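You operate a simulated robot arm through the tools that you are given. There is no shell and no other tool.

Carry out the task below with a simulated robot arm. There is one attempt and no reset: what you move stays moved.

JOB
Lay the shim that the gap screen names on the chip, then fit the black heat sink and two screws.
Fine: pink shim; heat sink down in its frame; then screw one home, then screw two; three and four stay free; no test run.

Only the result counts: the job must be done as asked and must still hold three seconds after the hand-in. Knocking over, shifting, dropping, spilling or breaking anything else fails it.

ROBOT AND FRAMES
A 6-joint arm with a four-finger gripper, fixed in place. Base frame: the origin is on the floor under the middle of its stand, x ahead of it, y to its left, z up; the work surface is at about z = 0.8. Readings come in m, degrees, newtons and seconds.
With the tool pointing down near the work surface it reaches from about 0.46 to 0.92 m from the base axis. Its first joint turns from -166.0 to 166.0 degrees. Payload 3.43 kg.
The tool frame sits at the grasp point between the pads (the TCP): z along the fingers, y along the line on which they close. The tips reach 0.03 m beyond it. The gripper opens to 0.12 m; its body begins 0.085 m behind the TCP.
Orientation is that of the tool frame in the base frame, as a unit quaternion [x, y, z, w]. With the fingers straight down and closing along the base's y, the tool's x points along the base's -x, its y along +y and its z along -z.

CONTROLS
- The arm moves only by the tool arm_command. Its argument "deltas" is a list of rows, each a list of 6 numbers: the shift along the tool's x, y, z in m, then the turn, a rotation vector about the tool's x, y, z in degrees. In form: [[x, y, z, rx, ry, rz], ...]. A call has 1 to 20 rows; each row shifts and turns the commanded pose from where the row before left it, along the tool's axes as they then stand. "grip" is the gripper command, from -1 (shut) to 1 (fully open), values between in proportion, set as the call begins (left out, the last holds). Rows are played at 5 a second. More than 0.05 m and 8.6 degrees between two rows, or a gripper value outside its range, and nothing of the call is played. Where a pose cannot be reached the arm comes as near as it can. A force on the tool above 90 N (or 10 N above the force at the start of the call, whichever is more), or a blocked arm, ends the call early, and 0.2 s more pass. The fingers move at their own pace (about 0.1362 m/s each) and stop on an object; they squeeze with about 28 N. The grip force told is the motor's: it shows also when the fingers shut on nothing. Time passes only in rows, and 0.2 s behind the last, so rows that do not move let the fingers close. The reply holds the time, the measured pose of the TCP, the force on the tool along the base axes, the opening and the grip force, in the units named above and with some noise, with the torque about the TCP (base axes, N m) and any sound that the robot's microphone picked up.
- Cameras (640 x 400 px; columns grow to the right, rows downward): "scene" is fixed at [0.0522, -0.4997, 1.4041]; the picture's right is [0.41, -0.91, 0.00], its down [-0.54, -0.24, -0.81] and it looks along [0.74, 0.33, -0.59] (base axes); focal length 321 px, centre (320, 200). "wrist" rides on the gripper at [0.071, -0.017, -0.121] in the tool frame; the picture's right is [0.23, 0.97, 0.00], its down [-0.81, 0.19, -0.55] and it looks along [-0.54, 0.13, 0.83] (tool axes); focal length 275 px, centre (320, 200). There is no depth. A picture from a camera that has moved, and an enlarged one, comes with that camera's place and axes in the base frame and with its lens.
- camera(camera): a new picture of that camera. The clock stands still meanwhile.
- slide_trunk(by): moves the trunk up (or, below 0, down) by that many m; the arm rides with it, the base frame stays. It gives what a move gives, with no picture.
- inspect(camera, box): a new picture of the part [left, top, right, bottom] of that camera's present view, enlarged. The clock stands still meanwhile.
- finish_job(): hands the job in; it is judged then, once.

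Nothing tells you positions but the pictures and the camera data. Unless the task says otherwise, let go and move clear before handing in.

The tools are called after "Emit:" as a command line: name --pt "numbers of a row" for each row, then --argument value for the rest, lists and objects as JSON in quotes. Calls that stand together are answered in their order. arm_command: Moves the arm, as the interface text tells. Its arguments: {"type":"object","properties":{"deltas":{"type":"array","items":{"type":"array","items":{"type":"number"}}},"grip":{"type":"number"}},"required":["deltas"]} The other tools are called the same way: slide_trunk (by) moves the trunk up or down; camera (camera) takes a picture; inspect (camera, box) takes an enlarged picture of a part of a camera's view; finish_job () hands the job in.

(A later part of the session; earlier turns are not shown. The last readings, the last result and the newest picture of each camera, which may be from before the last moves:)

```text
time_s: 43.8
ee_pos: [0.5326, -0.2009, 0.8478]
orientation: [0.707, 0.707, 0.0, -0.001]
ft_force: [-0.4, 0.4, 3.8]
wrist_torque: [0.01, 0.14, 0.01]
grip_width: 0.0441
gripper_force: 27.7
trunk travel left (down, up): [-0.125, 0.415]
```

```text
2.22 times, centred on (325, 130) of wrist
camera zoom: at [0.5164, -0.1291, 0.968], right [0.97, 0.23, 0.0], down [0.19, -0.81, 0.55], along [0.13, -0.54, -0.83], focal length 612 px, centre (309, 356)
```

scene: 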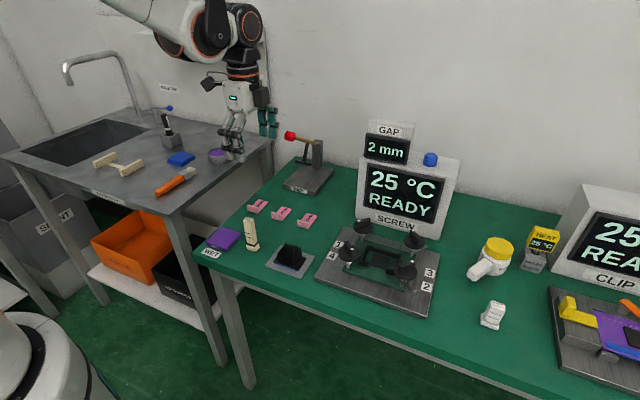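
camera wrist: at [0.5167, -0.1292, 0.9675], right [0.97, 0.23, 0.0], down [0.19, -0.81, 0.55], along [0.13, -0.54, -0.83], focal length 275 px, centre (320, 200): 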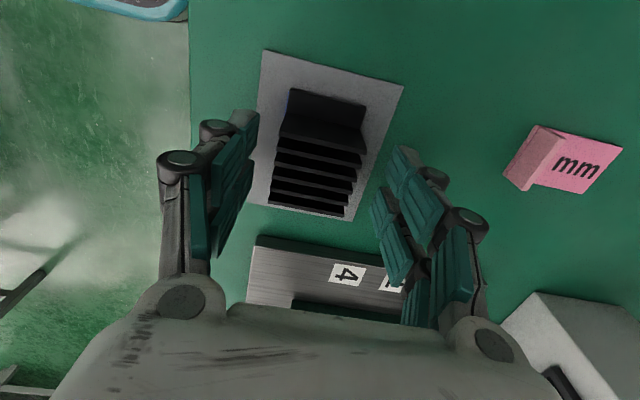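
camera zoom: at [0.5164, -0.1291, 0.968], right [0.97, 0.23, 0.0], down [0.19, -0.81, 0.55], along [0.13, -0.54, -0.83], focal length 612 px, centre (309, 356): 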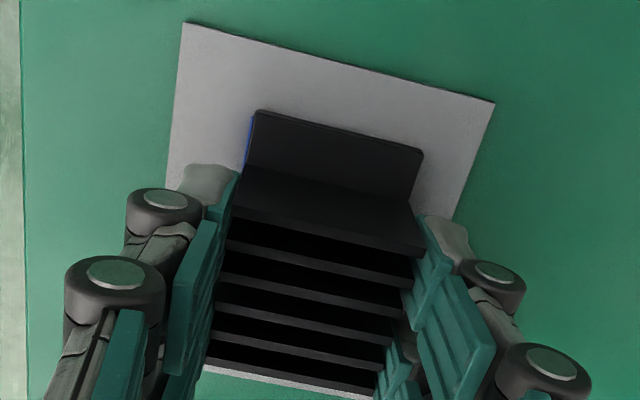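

The heat sink is gripped at 44 mm. I'll lift it gently and verify the hold.

Emit:
arm_command --pt "0 0 -0.003 0 0 0" --pt "0 0 -0.005 0 0 0" --pt "0 0 -0.007 0 0 0" --pt "0 0 0 0 0 0"

Emit:
inspect --camera "scene" --box '[255, 195, 345, 285]'

Emit:
inspect --camera "wrist" --box '[230, 40, 420, 220]'

```text
time_s: 44.8
ee_pos: [0.5324, -0.2002, 0.8634]
orientation: [0.707, 0.708, 0.0, 0.0]
ft_force: [0.1, 0.8, -1.2]
wrist_torque: [0.03, 0.0, -0.02]
grip_width: 0.0442
gripper_force: 27.6
trunk travel left (down, up): [-0.125, 0.415]
```

```text
4.44 times, centred on (300, 240) of scene
camera zoom: at [0.0522, -0.4997, 1.4041], right [0.41, -0.91, 0.0], down [-0.54, -0.24, -0.81], along [0.74, 0.33, -0.59], focal length 1427 px, centre (409, 22)
```

zoom: 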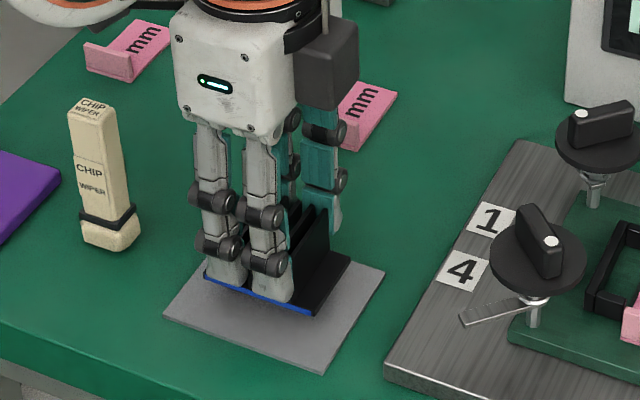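

```text
2.22 times, centred on (325, 130) of wrist
camera zoom: at [0.5164, -0.1295, 0.983], right [0.97, 0.23, 0.0], down [0.19, -0.81, 0.55], along [0.13, -0.54, -0.83], focal length 612 px, centre (309, 356)
```

zoom: 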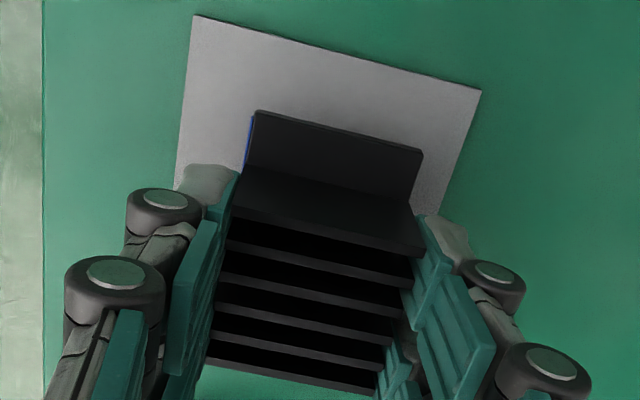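

The heat sink hangs level in the grip. I'll raise it, carry it over the frame, and stop above to verify the alignment.

Emit:
arm_command --pt "0 0 -0.03 0 0 0" --pt "0 0 -0.04 0 0 0" --pt "0 0 -0.04 0 0 0" --pt "0 0 -0.03 0 0 0" --pt "-0.03507 0.01147 0 0 0 0" --pt "-0.03507 0.01147 0 0 0 0" --pt "-0.03507 0.01147 0 0 0 0" --pt "-0.03507 0.01147 0 0 0 0" --pt "-0.03507 0.01147 0 0 0 0" --pt "-0.03507 0.01147 0 0 0 0" --pt "0 0 0 0 0 0"

Emit:
camera --camera "wrist"

Emit:
inspect --camera "wrist" --box '[220, 0, 440, 140]'

Emit:
inspect --camera "scene" --box '[320, 150, 450, 300]'

```text
time_s: 47.2
ee_pos: [0.6029, -0.4103, 1.0026]
orientation: [0.707, 0.708, 0.0, 0.0]
ft_force: [0.4, 0.2, -1.2]
wrist_torque: [-0.02, 0.01, 0.0]
grip_width: 0.0445
gripper_force: 27.8
trunk travel left (down, up): [-0.125, 0.415]
```

```text
taken
camera wrist: at [0.5859, -0.3394, 1.1225], right [0.97, 0.23, 0.0], down [0.19, -0.81, 0.55], along [0.13, -0.54, -0.83], focal length 275 px, centre (320, 200)
```

wrist: 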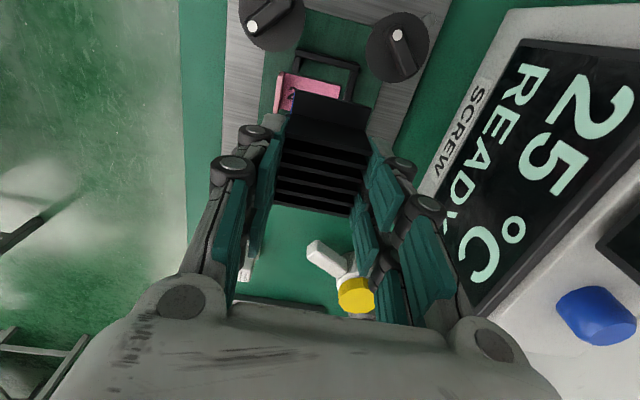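

```text
2.86 times, centred on (330, 70) of wrist
camera zoom: at [0.5859, -0.3394, 1.1225], right [0.97, 0.23, 0.0], down [0.19, -0.81, 0.55], along [0.13, -0.54, -0.83], focal length 786 px, centre (291, 571)
```

zoom: 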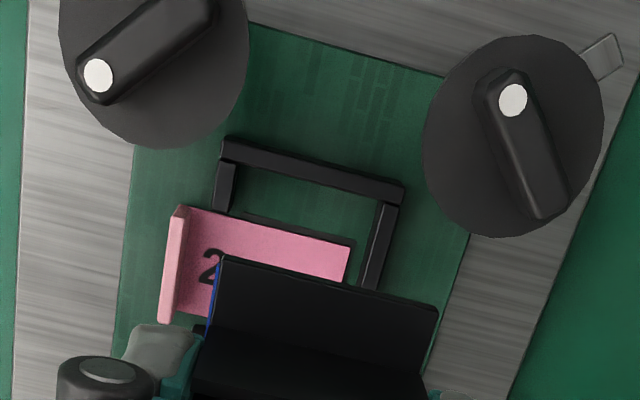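

```text
2.67 times, centred on (385, 225) of scene
camera zoom: at [0.0522, -0.4997, 1.4041], right [0.41, -0.91, 0.0], down [-0.54, -0.24, -0.81], along [0.74, 0.33, -0.59], focal length 856 px, centre (147, 133)
```

zoom: 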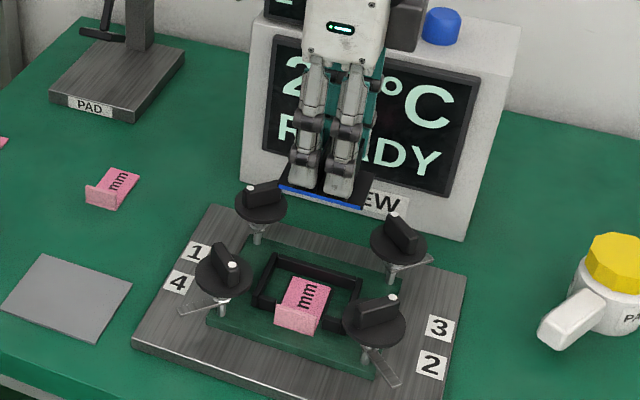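

The heat sink hovers above the frame and the shim is still in place. I'll zoom in on the frame's inner edges before lowering.

Emit:
inspect --camera "wrist" --box '[285, 35, 375, 105]'

Emit:
inspect --camera "scene" --box '[355, 235, 425, 285]'

```text
5.71 times, centred on (330, 70) of wrist
camera zoom: at [0.5859, -0.3394, 1.1225], right [0.97, 0.23, 0.0], down [0.19, -0.81, 0.55], along [0.13, -0.54, -0.83], focal length 1573 px, centre (263, 943)
```

zoom: 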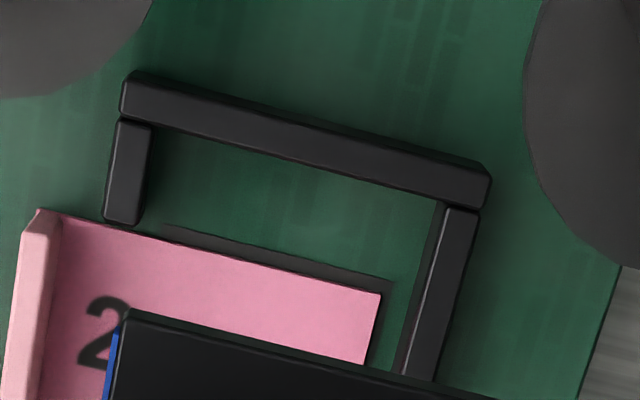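

```text
8.00 times, centred on (390, 260) of scene
camera zoom: at [0.0522, -0.4997, 1.4041], right [0.41, -0.91, 0.0], down [-0.54, -0.24, -0.81], along [0.74, 0.33, -0.59], focal length 2569 px, centre (-240, -280)
```

zoom: 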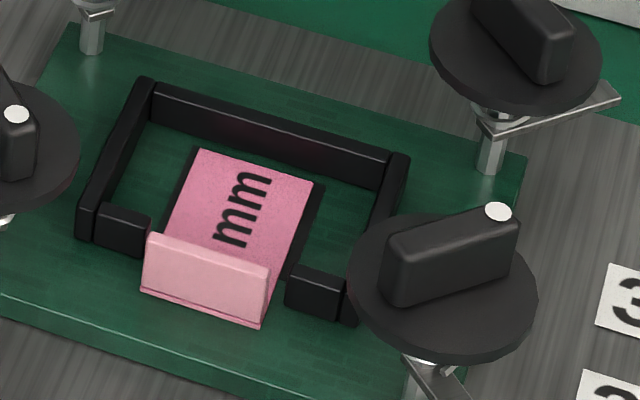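

The frame interior is x 0.576-0.626 with the left wall's inner face at y = -0.373. I'll shift about 2 mm toward -x and 0.5 mm toward -y, then lower to just above the walls.

Emit:
arm_command --pt "-0.0005 -0.0018 0 0 0 0" --pt "0 0 0.04 0 0 0" --pt "0 0 0.04 0 0 0" --pt "0 0 0.028 0 0 0" --pt "0 0 0 0 0 0"

Emit:
camera --camera "wrist"

Emit:
inspect --camera "wrist" --box '[260, 40, 400, 140]'

Emit:
inspect --camera "scene" --box '[345, 215, 435, 285]'

```text
time_s: 48.4
ee_pos: [0.6019, -0.4104, 0.8946]
orientation: [0.707, 0.708, 0.001, 0.0]
ft_force: [-0.4, 0.1, -0.3]
wrist_torque: [-0.02, 0.03, 0.04]
grip_width: 0.0443
gripper_force: 28.3
trunk travel left (down, up): [-0.125, 0.415]
```

```text
taken
camera wrist: at [0.5843, -0.3395, 1.0146], right [0.97, 0.23, 0.0], down [0.19, -0.81, 0.55], along [0.13, -0.54, -0.83], focal length 275 px, centre (320, 200)
```

wrist: 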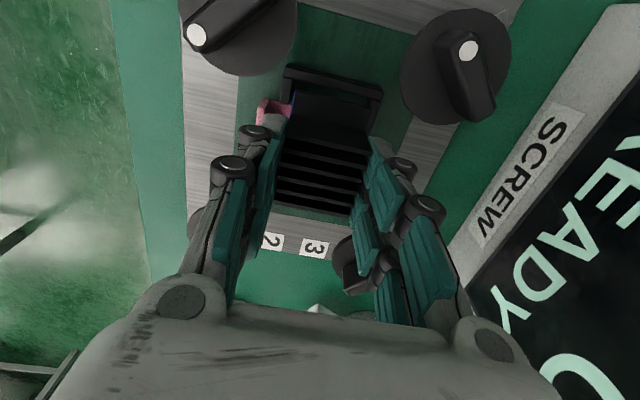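

```text
4.00 times, centred on (330, 90) of wrist
camera zoom: at [0.5843, -0.3395, 1.0146], right [0.97, 0.23, 0.0], down [0.19, -0.81, 0.55], along [0.13, -0.54, -0.83], focal length 1101 px, centre (280, 640)
```

zoom: 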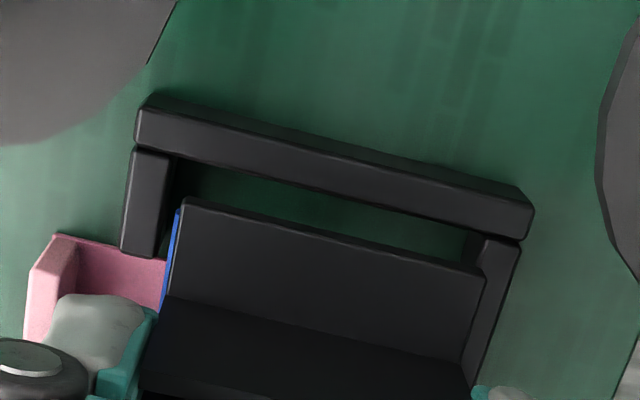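

```text
5.71 times, centred on (390, 250) of scene
camera zoom: at [0.0522, -0.4997, 1.4041], right [0.41, -0.91, 0.0], down [-0.54, -0.24, -0.81], along [0.74, 0.33, -0.59], focal length 1835 px, centre (-80, -86)
```

zoom: 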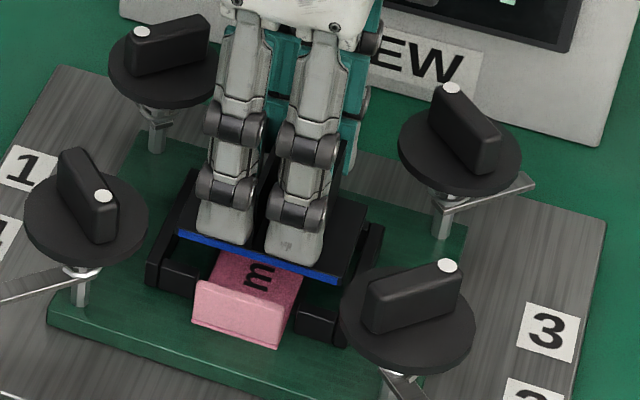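

The margins are about 3 mm in x and 1.8 mm in y. I'll lower in small steps and watch the force.

Emit:
arm_command --pt "0 0 0.003 0 0 0" --pt "0 0 0.003 0 0 0" --pt "0 0 0.002 0 0 0" --pt "0 0 0 0 0 0"

Emit:
arm_command --pt "0 0 0.0015 0 0 0" --pt "0 0 0.0015 0 0 0" --pt "0 0 0 0 0 0"

Emit:
inspect --camera "wrist" --box '[260, 40, 400, 140]'

Emit:
inspect --camera "scene" --box '[345, 215, 435, 285]'

```text
time_s: 49.4
ee_pos: [0.5997, -0.411, 0.8863]
orientation: [0.706, 0.708, 0.0, 0.001]
ft_force: [-0.3, -0.4, -1.6]
wrist_torque: [0.02, -0.01, 0.02]
grip_width: 0.0443
gripper_force: 28.1
trunk travel left (down, up): [-0.125, 0.415]
```

```text
time_s: 50.2
ee_pos: [0.601, -0.4113, 0.8847]
orientation: [0.706, 0.708, 0.0, 0.0]
ft_force: [0.4, 0.2, -1.2]
wrist_torque: [0.01, 0.0, 0.03]
grip_width: 0.0445
gripper_force: 28.1
trunk travel left (down, up): [-0.125, 0.415]
```

```text
4.00 times, centred on (330, 90) of wrist
camera zoom: at [0.584, -0.34, 1.0036], right [0.97, 0.23, 0.0], down [0.19, -0.81, 0.55], along [0.13, -0.54, -0.83], focal length 1101 px, centre (280, 640)
```

zoom: 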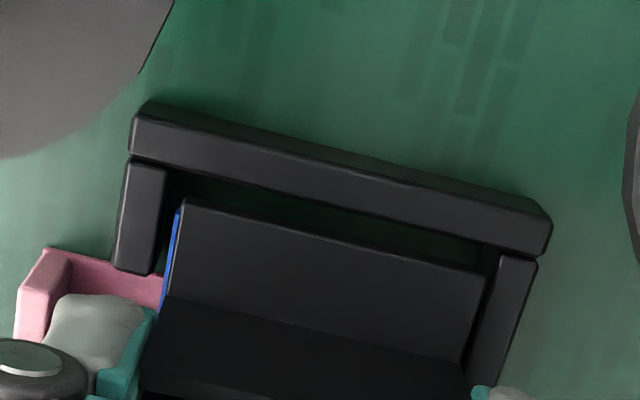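

```text
5.71 times, centred on (390, 250) of scene
camera zoom: at [0.0522, -0.4997, 1.4041], right [0.41, -0.91, 0.0], down [-0.54, -0.24, -0.81], along [0.74, 0.33, -0.59], focal length 1835 px, centre (-80, -86)
```

zoom: 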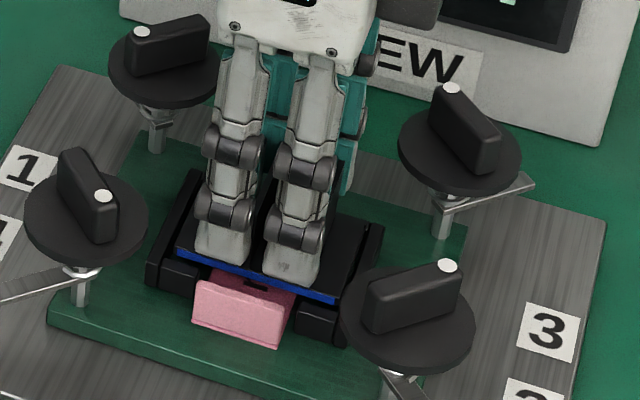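

Well centred inside the walls. I'll continue down in 1 mm steps.

Emit:
arm_command --pt "0 0 0.001 0 0 0" --pt "0 0 0.001 0 0 0" --pt "0 0 0 0 0 0"

Emit:
arm_command --pt "0 0 0.001 0 0 0" --pt "0 0 0 0 0 0"

Emit:
arm_command --pt "0 0 0.001 0 0 0" --pt "0 0 0 0 0 0"

Emit:
inspect --camera "wrist" --box '[260, 40, 400, 140]'

Emit:
inspect --camera "scene" --box '[345, 215, 435, 285]'

```text
time_s: 51.0
ee_pos: [0.6015, -0.4112, 0.8817]
orientation: [0.706, 0.708, -0.001, 0.0]
ft_force: [-0.3, -0.1, -1.2]
wrist_torque: [-0.02, 0.0, 0.01]
grip_width: 0.0444
gripper_force: 28.0
trunk travel left (down, up): [-0.125, 0.415]
```

```text
time_s: 51.6
ee_pos: [0.6016, -0.4114, 0.8805]
orientation: [0.706, 0.708, -0.001, 0.0]
ft_force: [0.0, -0.4, -0.8]
wrist_torque: [0.03, 0.0, 0.0]
grip_width: 0.0442
gripper_force: 27.9
trunk travel left (down, up): [-0.125, 0.415]
```

```text
time_s: 52.2
ee_pos: [0.6009, -0.4117, 0.88]
orientation: [0.706, 0.708, 0.0, -0.001]
ft_force: [-1.1, -0.5, -1.1]
wrist_torque: [0.0, 0.02, 0.0]
grip_width: 0.0443
gripper_force: 28.3
trunk travel left (down, up): [-0.125, 0.415]
```

```text
4.00 times, centred on (330, 90) of wrist
camera zoom: at [0.5838, -0.3404, 0.9997], right [0.97, 0.23, 0.0], down [0.19, -0.81, 0.55], along [0.13, -0.54, -0.83], focal length 1101 px, centre (280, 640)
```

zoom: 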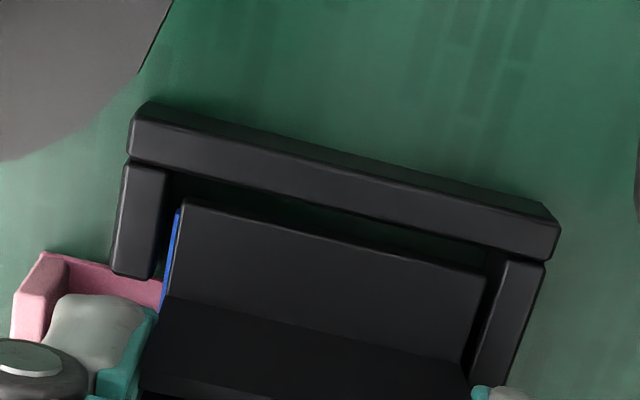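

```text
5.71 times, centred on (390, 250) of scene
camera zoom: at [0.0522, -0.4997, 1.4041], right [0.41, -0.91, 0.0], down [-0.54, -0.24, -0.81], along [0.74, 0.33, -0.59], focal length 1835 px, centre (-80, -86)
```

zoom: 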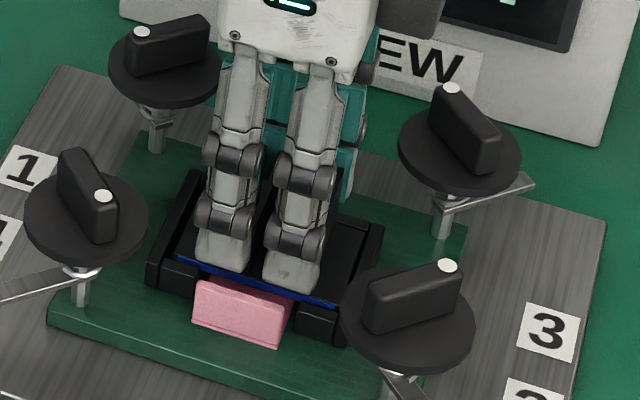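

Free so far, with the base nearly on the shim. More 1 mm steps.

Emit:
arm_command --pt "0 0 0.001 0 0 0" --pt "0 0 0 0 0 0"

Emit:
arm_command --pt "0 0 0.001 0 0 0" --pt "0 0 0 0 0 0"

Emit:
inspect --camera "scene" --box '[345, 215, 435, 285]'

```text
time_s: 52.8
ee_pos: [0.6008, -0.4114, 0.8782]
orientation: [0.707, 0.707, 0.0, 0.001]
ft_force: [-0.1, -0.3, -1.0]
wrist_torque: [0.0, -0.01, 0.0]
grip_width: 0.0446
gripper_force: 28.1
trunk travel left (down, up): [-0.125, 0.415]
```

```text
time_s: 53.4
ee_pos: [0.6, -0.4118, 0.8782]
orientation: [0.706, 0.708, 0.0, 0.0]
ft_force: [-0.5, 0.8, -0.5]
wrist_torque: [-0.01, -0.02, 0.02]
grip_width: 0.0444
gripper_force: 28.0
trunk travel left (down, up): [-0.125, 0.415]
```

```text
5.71 times, centred on (390, 250) of scene
camera zoom: at [0.0522, -0.4997, 1.4041], right [0.41, -0.91, 0.0], down [-0.54, -0.24, -0.81], along [0.74, 0.33, -0.59], focal length 1835 px, centre (-80, -86)
```

zoom: 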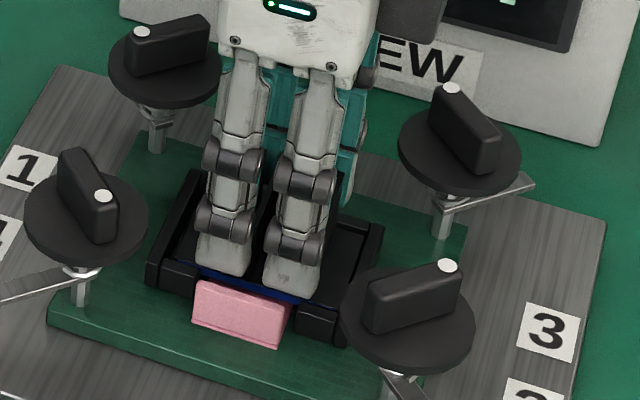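

Emit:
arm_command --pt "0 0 0.001 0 0 0" --pt "0 0 0 0 0 0"

Emit:
arm_command --pt "0 0 0.001 0 0 0" --pt "0 0 0 0 0 0"

Emit:
inspect --camera "wrist" --box '[250, 40, 410, 160]'

Emit:
inspect --camera "scene" --box '[355, 230, 415, 280]'

```text
time_s: 54.0
ee_pos: [0.5988, -0.4128, 0.8777]
orientation: [0.707, 0.707, 0.0, 0.0]
ft_force: [-0.3, 0.2, -0.5]
wrist_torque: [0.0, 0.01, 0.02]
grip_width: 0.0446
gripper_force: 28.6
trunk travel left (down, up): [-0.125, 0.415]
```

```text
time_s: 54.6
ee_pos: [0.5994, -0.4121, 0.876]
orientation: [0.707, 0.708, 0.0, 0.0]
ft_force: [1.0, -0.2, -0.7]
wrist_torque: [-0.03, 0.0, 0.0]
grip_width: 0.0446
gripper_force: 28.0
trunk travel left (down, up): [-0.125, 0.415]
```

```text
3.33 times, centred on (330, 100) of wrist
camera zoom: at [0.5834, -0.3407, 0.9959], right [0.97, 0.23, 0.0], down [0.19, -0.81, 0.55], along [0.13, -0.54, -0.83], focal length 918 px, centre (287, 533)
```

zoom: 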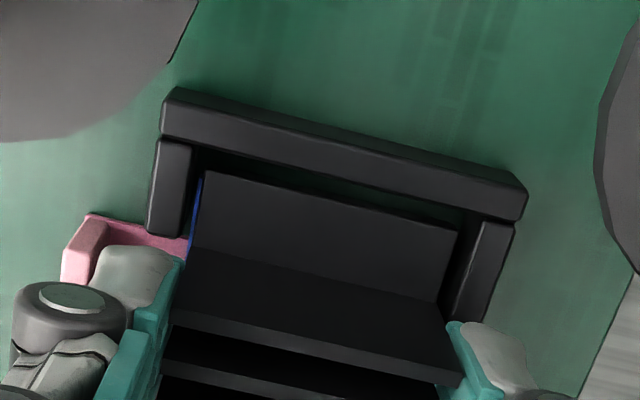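

```text
8.00 times, centred on (385, 255) of scene
camera zoom: at [0.0522, -0.4997, 1.4041], right [0.41, -0.91, 0.0], down [-0.54, -0.24, -0.81], along [0.74, 0.33, -0.59], focal length 2569 px, centre (-200, -240)
```

zoom: 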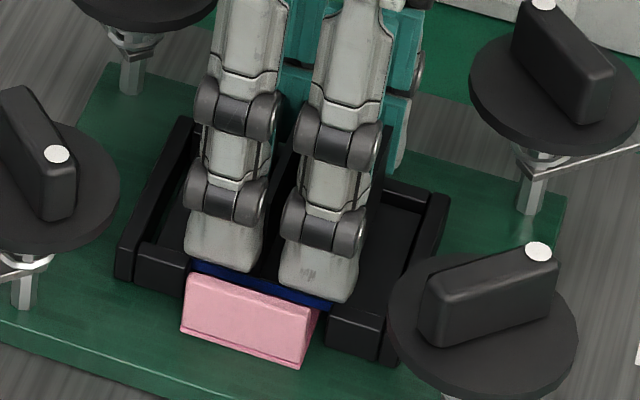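

The calls have drifted about 1.5 mm toward -y: the left gap is now about 4 mm and the right nearly closed. I'll recentre by +1.8 mm in y and continue down.

Emit:
arm_command --pt "0.0018 0.0006 0 0 0 0" --pt "0 0 0.001 0 0 0" --pt "0 0 0 0 0 0"

Emit:
arm_command --pt "0 0 0.001 0 0 0" --pt "0 0 0 0 0 0"

Emit:
inspect --camera "wrist" --box '[250, 40, 410, 160]'

```text
time_s: 55.4
ee_pos: [0.6006, -0.4092, 0.8748]
orientation: [0.707, 0.707, 0.0, 0.0]
ft_force: [0.4, 0.0, -1.3]
wrist_torque: [-0.02, 0.01, -0.02]
grip_width: 0.0444
gripper_force: 27.3
trunk travel left (down, up): [-0.125, 0.415]
```

```text
time_s: 56.0
ee_pos: [0.6008, -0.4102, 0.874]
orientation: [0.706, 0.708, 0.0, 0.001]
ft_force: [-0.1, -0.5, -0.6]
wrist_torque: [0.01, -0.01, -0.01]
grip_width: 0.0442
gripper_force: 27.8
trunk travel left (down, up): [-0.125, 0.415]
```

```text
3.33 times, centred on (330, 100) of wrist
camera zoom: at [0.5838, -0.3387, 0.9939], right [0.97, 0.23, 0.0], down [0.19, -0.81, 0.55], along [0.13, -0.54, -0.83], focal length 918 px, centre (287, 533)
```

zoom: 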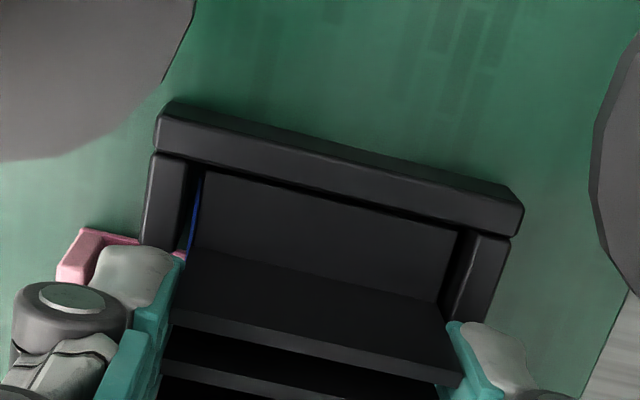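

Centred again, and the base has sunk between the walls. I'll continue.

Emit:
arm_command --pt "0 0 0.001 0 0 0" --pt "0 0 0 0 0 0"

Emit:
arm_command --pt "0 0 0.001 0 0 0" --pt "0 0 0 0 0 0"

Emit:
inspect --camera "wrist" --box '[250, 40, 410, 160]'

Emit:
inspect --camera "scene" --box '[355, 230, 415, 280]'

```text
time_s: 56.6
ee_pos: [0.6003, -0.4098, 0.8734]
orientation: [0.706, 0.708, 0.0, 0.0]
ft_force: [1.6, -0.2, -0.2]
wrist_torque: [0.01, -0.01, 0.0]
grip_width: 0.0444
gripper_force: 28.0
trunk travel left (down, up): [-0.125, 0.415]
```

```text
time_s: 57.2
ee_pos: [0.5988, -0.409, 0.8724]
orientation: [0.706, 0.708, 0.0, 0.0]
ft_force: [-0.3, 0.0, 0.2]
wrist_torque: [0.05, 0.02, -0.01]
grip_width: 0.0445
gripper_force: 28.2
trunk travel left (down, up): [-0.125, 0.415]
```

```text
3.33 times, centred on (330, 100) of wrist
camera zoom: at [0.5838, -0.3389, 0.992], right [0.97, 0.23, 0.0], down [0.19, -0.81, 0.55], along [0.13, -0.54, -0.83], focal length 918 px, centre (287, 533)
```

zoom: 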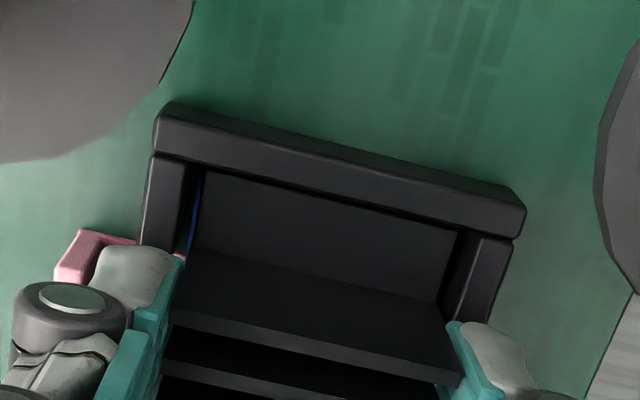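

```text
8.00 times, centred on (385, 255) of scene
camera zoom: at [0.0522, -0.4997, 1.4041], right [0.41, -0.91, 0.0], down [-0.54, -0.24, -0.81], along [0.74, 0.33, -0.59], focal length 2569 px, centre (-200, -240)
```

zoom: 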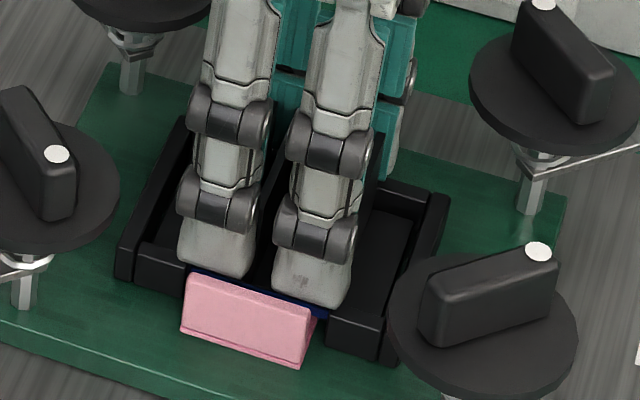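

The vertical force is rising from -1.2 toward zero, so contact is near. Another 1 mm at a time.

Emit:
arm_command --pt "0 0 0.001 0 0 0" --pt "0 0 0 0 0 0"

Emit:
arm_command --pt "0 0 0.001 0 0 0" --pt "0 0 0 0 0 0"

Emit:
inspect --camera "wrist" --box '[250, 40, 410, 160]'

```text
time_s: 57.8
ee_pos: [0.5991, -0.4105, 0.872]
orientation: [0.707, 0.708, 0.0, -0.001]
ft_force: [1.2, -0.7, 10.9]
wrist_torque: [-0.02, 0.08, 0.03]
grip_width: 0.0446
gripper_force: 28.1
trunk travel left (down, up): [-0.125, 0.415]
```

```text
time_s: 58.4
ee_pos: [0.599, -0.4094, 0.871]
orientation: [0.707, 0.708, 0.0, 0.0]
ft_force: [1.5, -1.4, 18.7]
wrist_torque: [-0.04, -0.01, -0.01]
grip_width: 0.0444
gripper_force: 27.8
trunk travel left (down, up): [-0.125, 0.415]
```

```text
3.33 times, centred on (330, 100) of wrist
camera zoom: at [0.583, -0.3381, 0.9908], right [0.97, 0.23, 0.0], down [0.19, -0.81, 0.55], along [0.13, -0.54, -0.83], focal length 918 px, centre (287, 533)
```

zoom: 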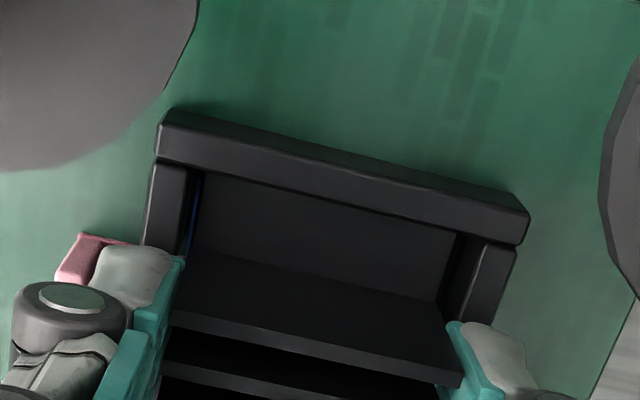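

Firm contact (about 19 N) with almost no torque, so the base is seated centrally on the shim. The near tips are just behind the shim tab, so I'll relieve the load, open by only about 1 mm per side, and raise before opening wider.

Emit:
arm_command --pt "0 0 -0.0015 0 0 0" --pt "0 0 0 0 0 0"

Emit:
arm_command --pt "0 0 0 0 0 0" --pt "0 0 0 0 0 0" --grip -0.225

Emit:
inspect --camera "wrist" --box '[250, 40, 410, 160]'

Emit:
inspect --camera "scene" --box '[355, 230, 415, 280]'

```text
time_s: 59.0
ee_pos: [0.5994, -0.4093, 0.8713]
orientation: [0.707, 0.708, 0.001, 0.0]
ft_force: [-2.2, 1.3, 5.7]
wrist_torque: [0.08, 0.06, 0.01]
grip_width: 0.0444
gripper_force: 27.8
trunk travel left (down, up): [-0.125, 0.415]
```

```text
time_s: 59.6
ee_pos: [0.6009, -0.4102, 0.8719]
orientation: [0.707, 0.708, 0.0, 0.001]
ft_force: [0.1, -0.2, -0.4]
wrist_torque: [0.02, -0.03, 0.03]
grip_width: 0.0466
gripper_force: 0.0
trunk travel left (down, up): [-0.125, 0.415]
```

```text
3.33 times, centred on (330, 100) of wrist
camera zoom: at [0.5839, -0.3386, 0.9911], right [0.97, 0.23, 0.0], down [0.19, -0.81, 0.55], along [0.13, -0.54, -0.83], focal length 918 px, centre (287, 533)
```

zoom: 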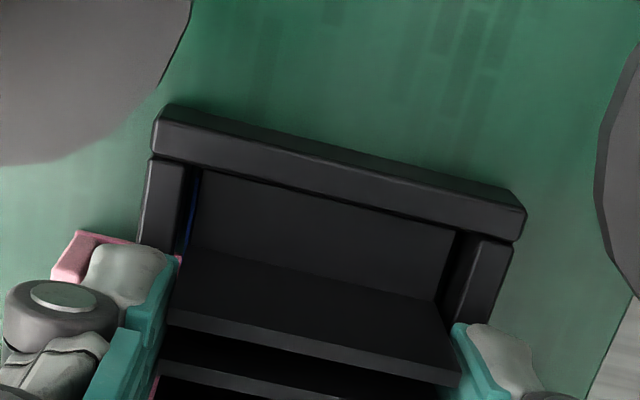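

```text
8.00 times, centred on (385, 255) of scene
camera zoom: at [0.0522, -0.4997, 1.4041], right [0.41, -0.91, 0.0], down [-0.54, -0.24, -0.81], along [0.74, 0.33, -0.59], focal length 2569 px, centre (-200, -240)
```

zoom: 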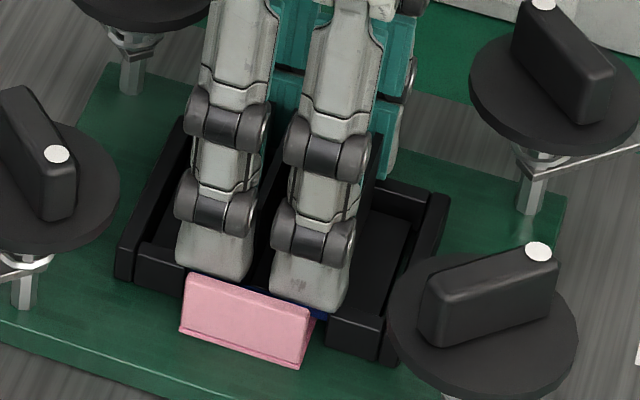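

Released with no residual force. I'll raise slowly straight up, then open.

Emit:
arm_command --pt "0 0 -0.003 0 0 0" --pt "0 0 -0.004 0 0 0" --pt "0 0 -0.006 0 0 0" --pt "0 0 -0.01 0 0 0" --pt "0 0 -0.02 0 0 0" --pt "0 0 -0.04 0 0 0" --pt "0 0 -0.04 0 0 0" --pt "0 0 0 0 0 0"

Emit:
camera --camera "wrist"

Emit:
inspect --camera "wrist" --box '[250, 20, 430, 150]'

Emit:
inspect --camera "scene" --box '[345, 215, 435, 285]'

```text
time_s: 61.4
ee_pos: [0.5999, -0.4105, 0.9945]
orientation: [0.707, 0.707, 0.0, 0.0]
ft_force: [-0.9, 0.1, -0.2]
wrist_torque: [-0.02, -0.04, -0.01]
grip_width: 0.0466
gripper_force: 0.0
trunk travel left (down, up): [-0.125, 0.415]
```

```text
taken
camera wrist: at [0.5835, -0.3389, 1.1142], right [0.97, 0.23, 0.0], down [0.19, -0.81, 0.55], along [0.13, -0.54, -0.83], focal length 275 px, centre (320, 200)
```

wrist: 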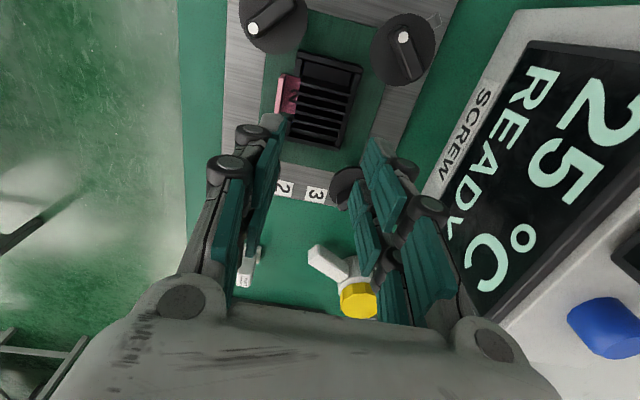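

```text
3.08 times, centred on (340, 85) of wrist
camera zoom: at [0.5835, -0.3389, 1.1142], right [0.97, 0.23, 0.0], down [0.19, -0.81, 0.55], along [0.13, -0.54, -0.83], focal length 847 px, centre (258, 554)
```

zoom: 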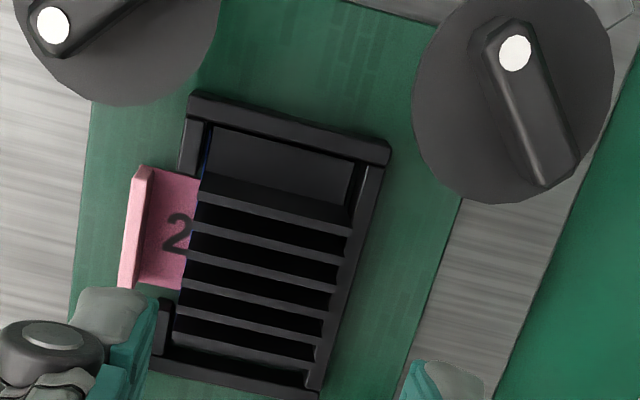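

```text
5.71 times, centred on (390, 250) of scene
camera zoom: at [0.0522, -0.4997, 1.4041], right [0.41, -0.91, 0.0], down [-0.54, -0.24, -0.81], along [0.74, 0.33, -0.59], focal length 1835 px, centre (-80, -86)
```

zoom: 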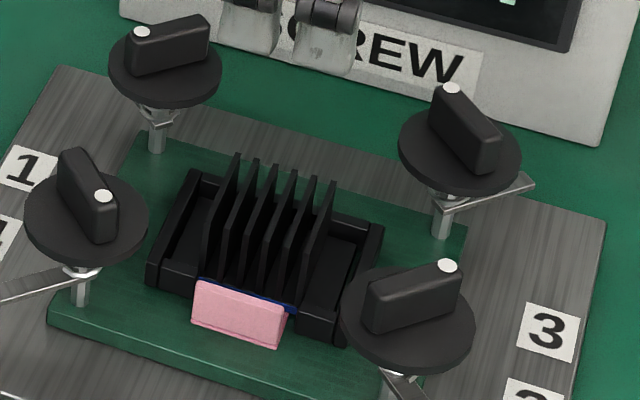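

The heat sink is down in its frame and the shim is still in place. Screw one's knob is centred at about (0.651, -0.347), handle line at 135°, handle top at about z = 0.897. I'll turn the tool 45° counter-clockwise so the pads close square on the handle, and move above it.

Emit:
arm_command --pt "0 0 -0.005 0 0 -7.5" --pt "0 0 0 0 0 -7.5" --pt "0 0 0 0 0 -7.5" --pt "0 0 0 0 0 -7.5" --pt "0 0 0 0 0 -7.5" --pt "0 0 0 0 0 -7.5" --pt "0.00435 0.0404 0 0 0 0" --pt "0.00435 0.0404 0 0 0 0" --pt "0 0 0 0 0 0" --grip -0.3

Emit:
camera --camera "wrist"

Emit:
inspect --camera "scene" --box '[310, 110, 450, 290]'

```text
time_s: 63.4
ee_pos: [0.6519, -0.3468, 0.9992]
orientation: [0.382, 0.924, 0.0, 0.0]
ft_force: [0.6, 1.1, 0.7]
wrist_torque: [0.02, 0.04, 0.0]
grip_width: 0.0421
gripper_force: 0.1
trunk travel left (down, up): [-0.125, 0.415]
```

```text
taken
camera wrist: at [0.5897, -0.3079, 1.1189], right [0.52, 0.85, 0.0], down [0.71, -0.44, 0.55], along [0.47, -0.29, -0.83], focal length 275 px, centre (320, 200)
```

wrist: 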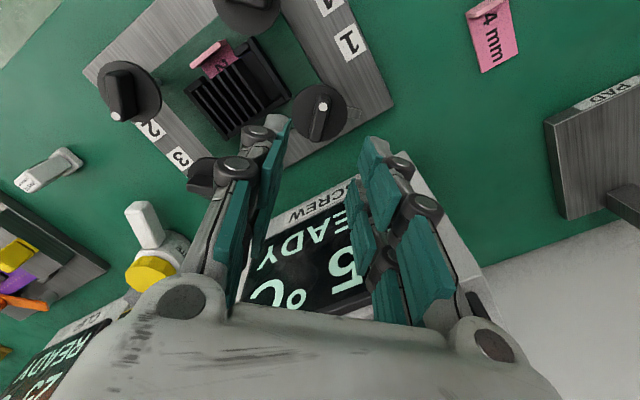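

```text
2.22 times, centred on (380, 200) of scene
camera zoom: at [0.0522, -0.4997, 1.4041], right [0.41, -0.91, 0.0], down [-0.54, -0.24, -0.81], along [0.74, 0.33, -0.59], focal length 714 px, centre (187, 200)
```

zoom: 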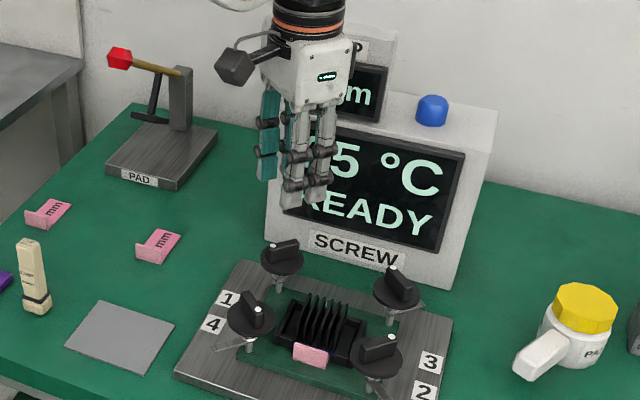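

The tool is above screw one and clear of the screen. I'll zoom in to align with the handle.

Emit:
inspect --camera "wrist" --box '[270, 60, 370, 150]'

Emit:
inspect --camera "scene" --box '[340, 205, 400, 255]'

```text
4.44 times, centred on (320, 105) of wrist
camera zoom: at [0.5897, -0.3079, 1.1189], right [0.52, 0.85, 0.0], down [0.71, -0.44, 0.55], along [0.47, -0.29, -0.83], focal length 1224 px, centre (320, 622)
```

zoom: 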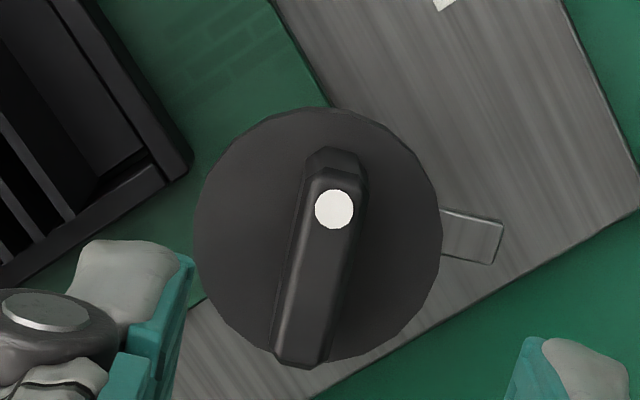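

```text
8.00 times, centred on (370, 230) of scene
camera zoom: at [0.0522, -0.4997, 1.4041], right [0.41, -0.91, 0.0], down [-0.54, -0.24, -0.81], along [0.74, 0.33, -0.59], focal length 2569 px, centre (-80, -40)
```

zoom: 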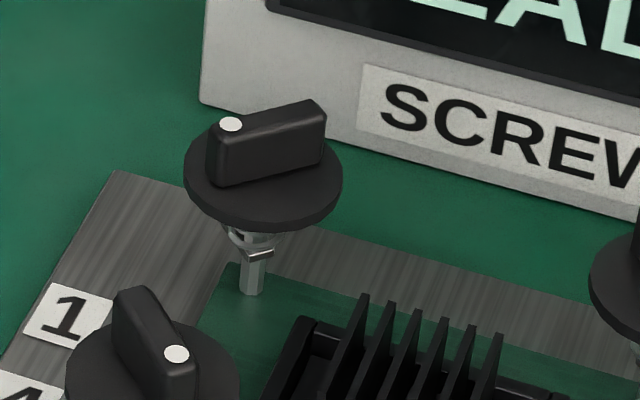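

Aligned within 1 mm of the handle centre, and the clamp arm under this knob points outward at about 50°. I'll descend so the tips straddle the handle just above the disc.

Emit:
arm_command --pt "0 0 0.035 0 0 0" --pt "0 0 0.035 0 0 0" --pt "0 0 0.018 0 0 0" --pt "0 0 0 0 0 0"

Emit:
inspect --camera "scene" --box '[330, 190, 410, 260]'

Emit:
camera --camera "wrist"

```text
time_s: 64.4
ee_pos: [0.6519, -0.3465, 0.9109]
orientation: [0.382, 0.924, 0.0, 0.0]
ft_force: [-0.6, -0.2, -0.3]
wrist_torque: [0.02, 0.03, -0.02]
grip_width: 0.0422
gripper_force: 0.1
trunk travel left (down, up): [-0.125, 0.415]
```

```text
5.71 times, centred on (370, 225) of scene
camera zoom: at [0.0522, -0.4997, 1.4041], right [0.41, -0.91, 0.0], down [-0.54, -0.24, -0.81], along [0.74, 0.33, -0.59], focal length 1835 px, centre (34, 57)
```

zoom: 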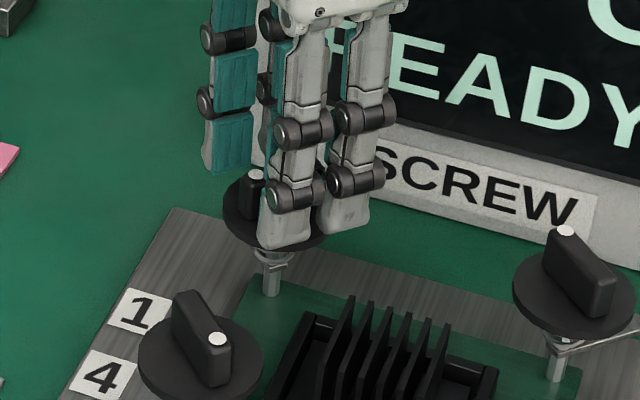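

```text
taken
camera wrist: at [0.5898, -0.3078, 1.0309], right [0.52, 0.85, 0.0], down [0.71, -0.44, 0.55], along [0.47, -0.29, -0.83], focal length 275 px, centre (320, 200)
```

wrist: 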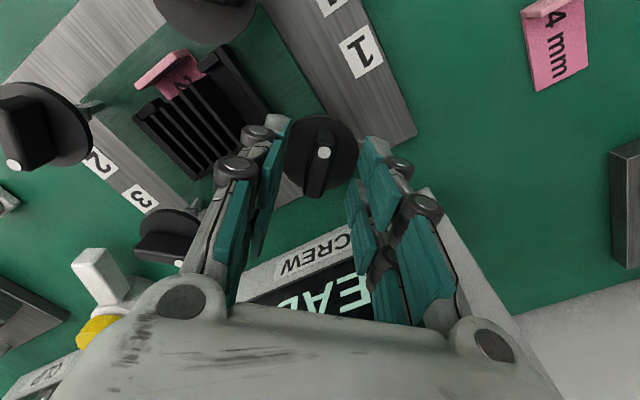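

The handle is centred between the pads. Closing on it.

Emit:
arm_command --pt "0 0 0 0 0 0" --pt "0 0 0 0 0 0" --pt "0 0 0 0 0 0" --grip -1

Emit:
inspect --camera "scene" --box '[330, 190, 410, 260]'

Emit:
inspect --camera "wrist" --box '[230, 90, 410, 230]'

```text
time_s: 65.2
ee_pos: [0.6517, -0.3467, 0.9119]
orientation: [0.383, 0.924, 0.0, 0.0]
ft_force: [-6.9, -2.7, -4.6]
wrist_torque: [-0.31, 0.03, 0.02]
grip_width: 0.012
gripper_force: 45.1
trunk travel left (down, up): [-0.125, 0.415]
```

```text
5.71 times, centred on (370, 225) of scene
camera zoom: at [0.0522, -0.4997, 1.4041], right [0.41, -0.91, 0.0], down [-0.54, -0.24, -0.81], along [0.74, 0.33, -0.59], focal length 1835 px, centre (34, 57)
```

zoom: 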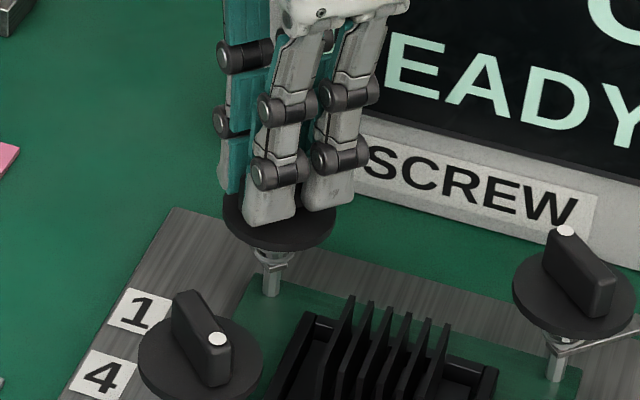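

```text
2.86 times, centred on (320, 160) of wrist
camera zoom: at [0.5892, -0.3085, 1.0311], right [0.52, 0.85, 0.0], down [0.71, -0.44, 0.55], along [0.47, -0.29, -0.83], focal length 786 px, centre (320, 314)
```

zoom: 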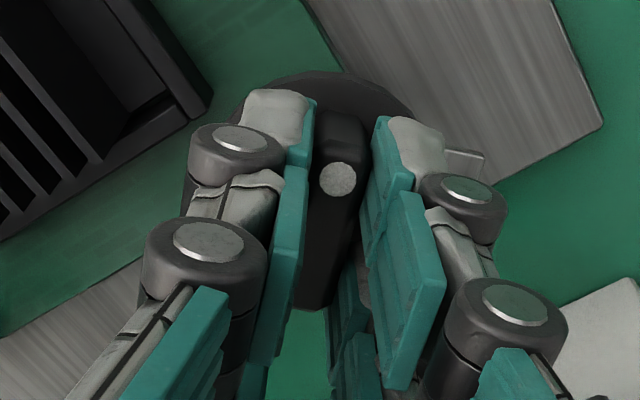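

The handle is held (12 mm). I'll start turning clockwise (positive tool rz), 32° first, and watch torque and sound.

Emit:
arm_command --pt "0 0 0 0 0 8" --pt "0 0 0 0 0 8" --pt "0 0 0 0 0 8" --pt "0 0 0 0 0 8" --pt "0 0 0 0 0 0"

Emit:
inspect --camera "scene" --box '[330, 190, 410, 260]'

Emit:
inspect --camera "wrist" --box '[230, 90, 410, 230]'

```text
time_s: 66.4
ee_pos: [0.6497, -0.3477, 0.9125]
orientation: [0.624, 0.782, 0.001, 0.0]
ft_force: [-18.8, -4.1, -16.1]
wrist_torque: [-0.52, 0.42, 0.03]
grip_width: 0.0121
gripper_force: 45.1
trunk travel left (down, up): [-0.125, 0.415]
```

```text
5.71 times, centred on (370, 225) of scene
camera zoom: at [0.0522, -0.4997, 1.4041], right [0.41, -0.91, 0.0], down [-0.54, -0.24, -0.81], along [0.74, 0.33, -0.59], focal length 1835 px, centre (34, 57)
```

zoom: 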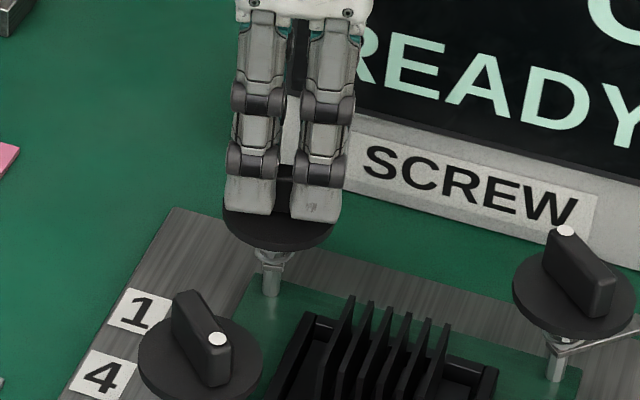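

```text
2.86 times, centred on (320, 160) of wrist
camera zoom: at [0.6186, -0.2816, 1.0311], right [0.9, 0.44, 0.0], down [0.37, -0.75, 0.55], along [0.24, -0.5, -0.83], focal length 786 px, centre (320, 314)
```

zoom: 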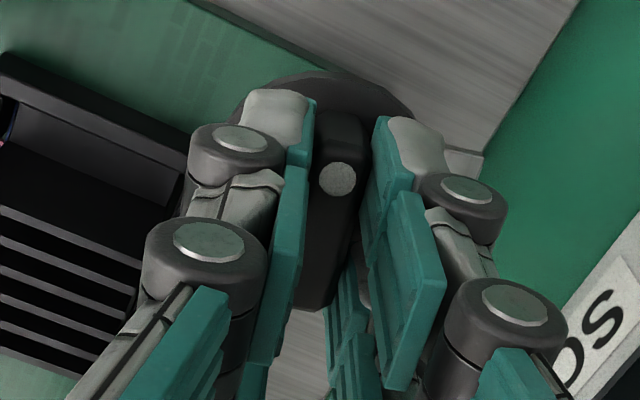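

The knob turns with the gripper and is pulling it slightly downward and toward -x, so it is threading down and my axis is about 1 mm off. I'll correct the position, then keep turning while following it down.

Emit:
arm_command --pt "0 -0.0012 0.001 0 0 0" --pt "0 0 0 0 0 0"

Emit:
arm_command --pt "0 0 0.0002 0 0 8" --pt "0 0 0.0002 0 0 8" --pt "0 0 0.0002 0 0 8" --pt "0 0 0 0 0 0"

Emit:
inspect --camera "scene" --box '[330, 190, 410, 260]'

```text
time_s: 67.0
ee_pos: [0.6507, -0.3475, 0.9108]
orientation: [0.622, 0.783, 0.001, 0.001]
ft_force: [-6.4, -7.5, 0.9]
wrist_torque: [1.2, 0.47, 0.01]
grip_width: 0.0121
gripper_force: 45.0
trunk travel left (down, up): [-0.125, 0.415]
```

```text
time_s: 68.0
ee_pos: [0.6497, -0.3462, 0.9116]
orientation: [0.772, 0.636, 0.001, 0.0]
ft_force: [3.5, -13.9, 27.9]
wrist_torque: [0.45, -0.22, -0.02]
grip_width: 0.012
gripper_force: 45.2
trunk travel left (down, up): [-0.125, 0.415]
```

```text
5.71 times, centred on (370, 225) of scene
camera zoom: at [0.0522, -0.4997, 1.4041], right [0.41, -0.91, 0.0], down [-0.54, -0.24, -0.81], along [0.74, 0.33, -0.59], focal length 1835 px, centre (34, 57)
```

zoom: 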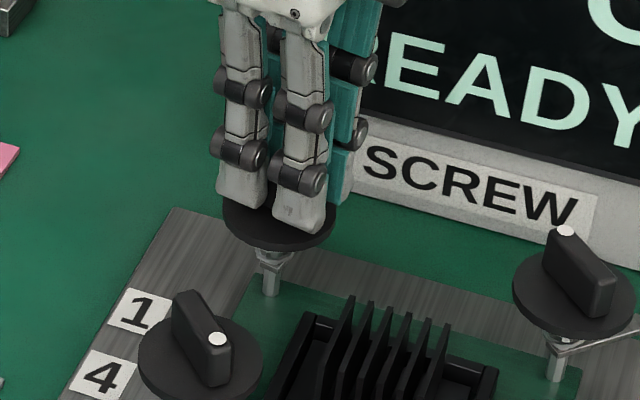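

The knob turns freely with almost no torque and is not descending, so I've pressed down a little too far. I'll ease up 1.3 mm, correct 1 mm in -y, and continue turning at constant height.

Emit:
arm_command --pt "-0.0009 0.0004 -0.0013 0 0 0" --pt "0 0 0 0 0 0"

Emit:
arm_command --pt "0 0 0 0 0 8" --pt "0 0 0 0 0 8" --pt "0 0 0 0 0 8" --pt "0 0 0 0 0 0"

Emit:
inspect --camera "scene" --box '[330, 190, 410, 260]'

Emit:
inspect --camera "wrist" --box '[230, 90, 410, 230]'

```text
time_s: 68.6
ee_pos: [0.6498, -0.3466, 0.9104]
orientation: [0.771, 0.637, 0.001, 0.0]
ft_force: [-5.8, -3.1, 7.6]
wrist_torque: [-1.25, 0.37, 0.01]
grip_width: 0.0119
gripper_force: 45.7
trunk travel left (down, up): [-0.125, 0.415]
```

```text
time_s: 69.6
ee_pos: [0.6496, -0.3477, 0.911]
orientation: [0.887, 0.462, 0.0, -0.001]
ft_force: [-17.5, 5.7, -9.2]
wrist_torque: [-0.22, 0.78, 0.01]
grip_width: 0.012
gripper_force: 45.1
trunk travel left (down, up): [-0.125, 0.415]
```

```text
5.71 times, centred on (370, 225) of scene
camera zoom: at [0.0522, -0.4997, 1.4041], right [0.41, -0.91, 0.0], down [-0.54, -0.24, -0.81], along [0.74, 0.33, -0.59], focal length 1835 px, centre (34, 57)
```

zoom: 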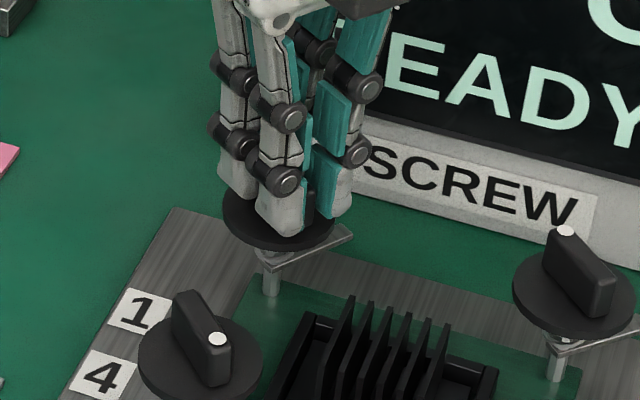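

```text
2.86 times, centred on (320, 160) of wrist
camera zoom: at [0.6771, -0.2792, 1.0311], right [0.93, -0.37, 0.0], down [-0.31, -0.77, 0.55], along [-0.21, -0.51, -0.83], focal length 786 px, centre (320, 314)
```

zoom: 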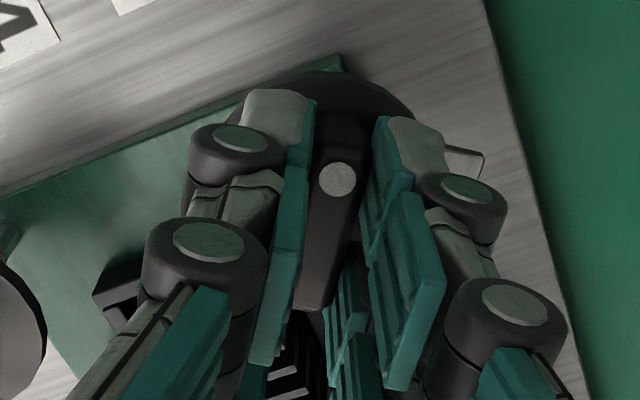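

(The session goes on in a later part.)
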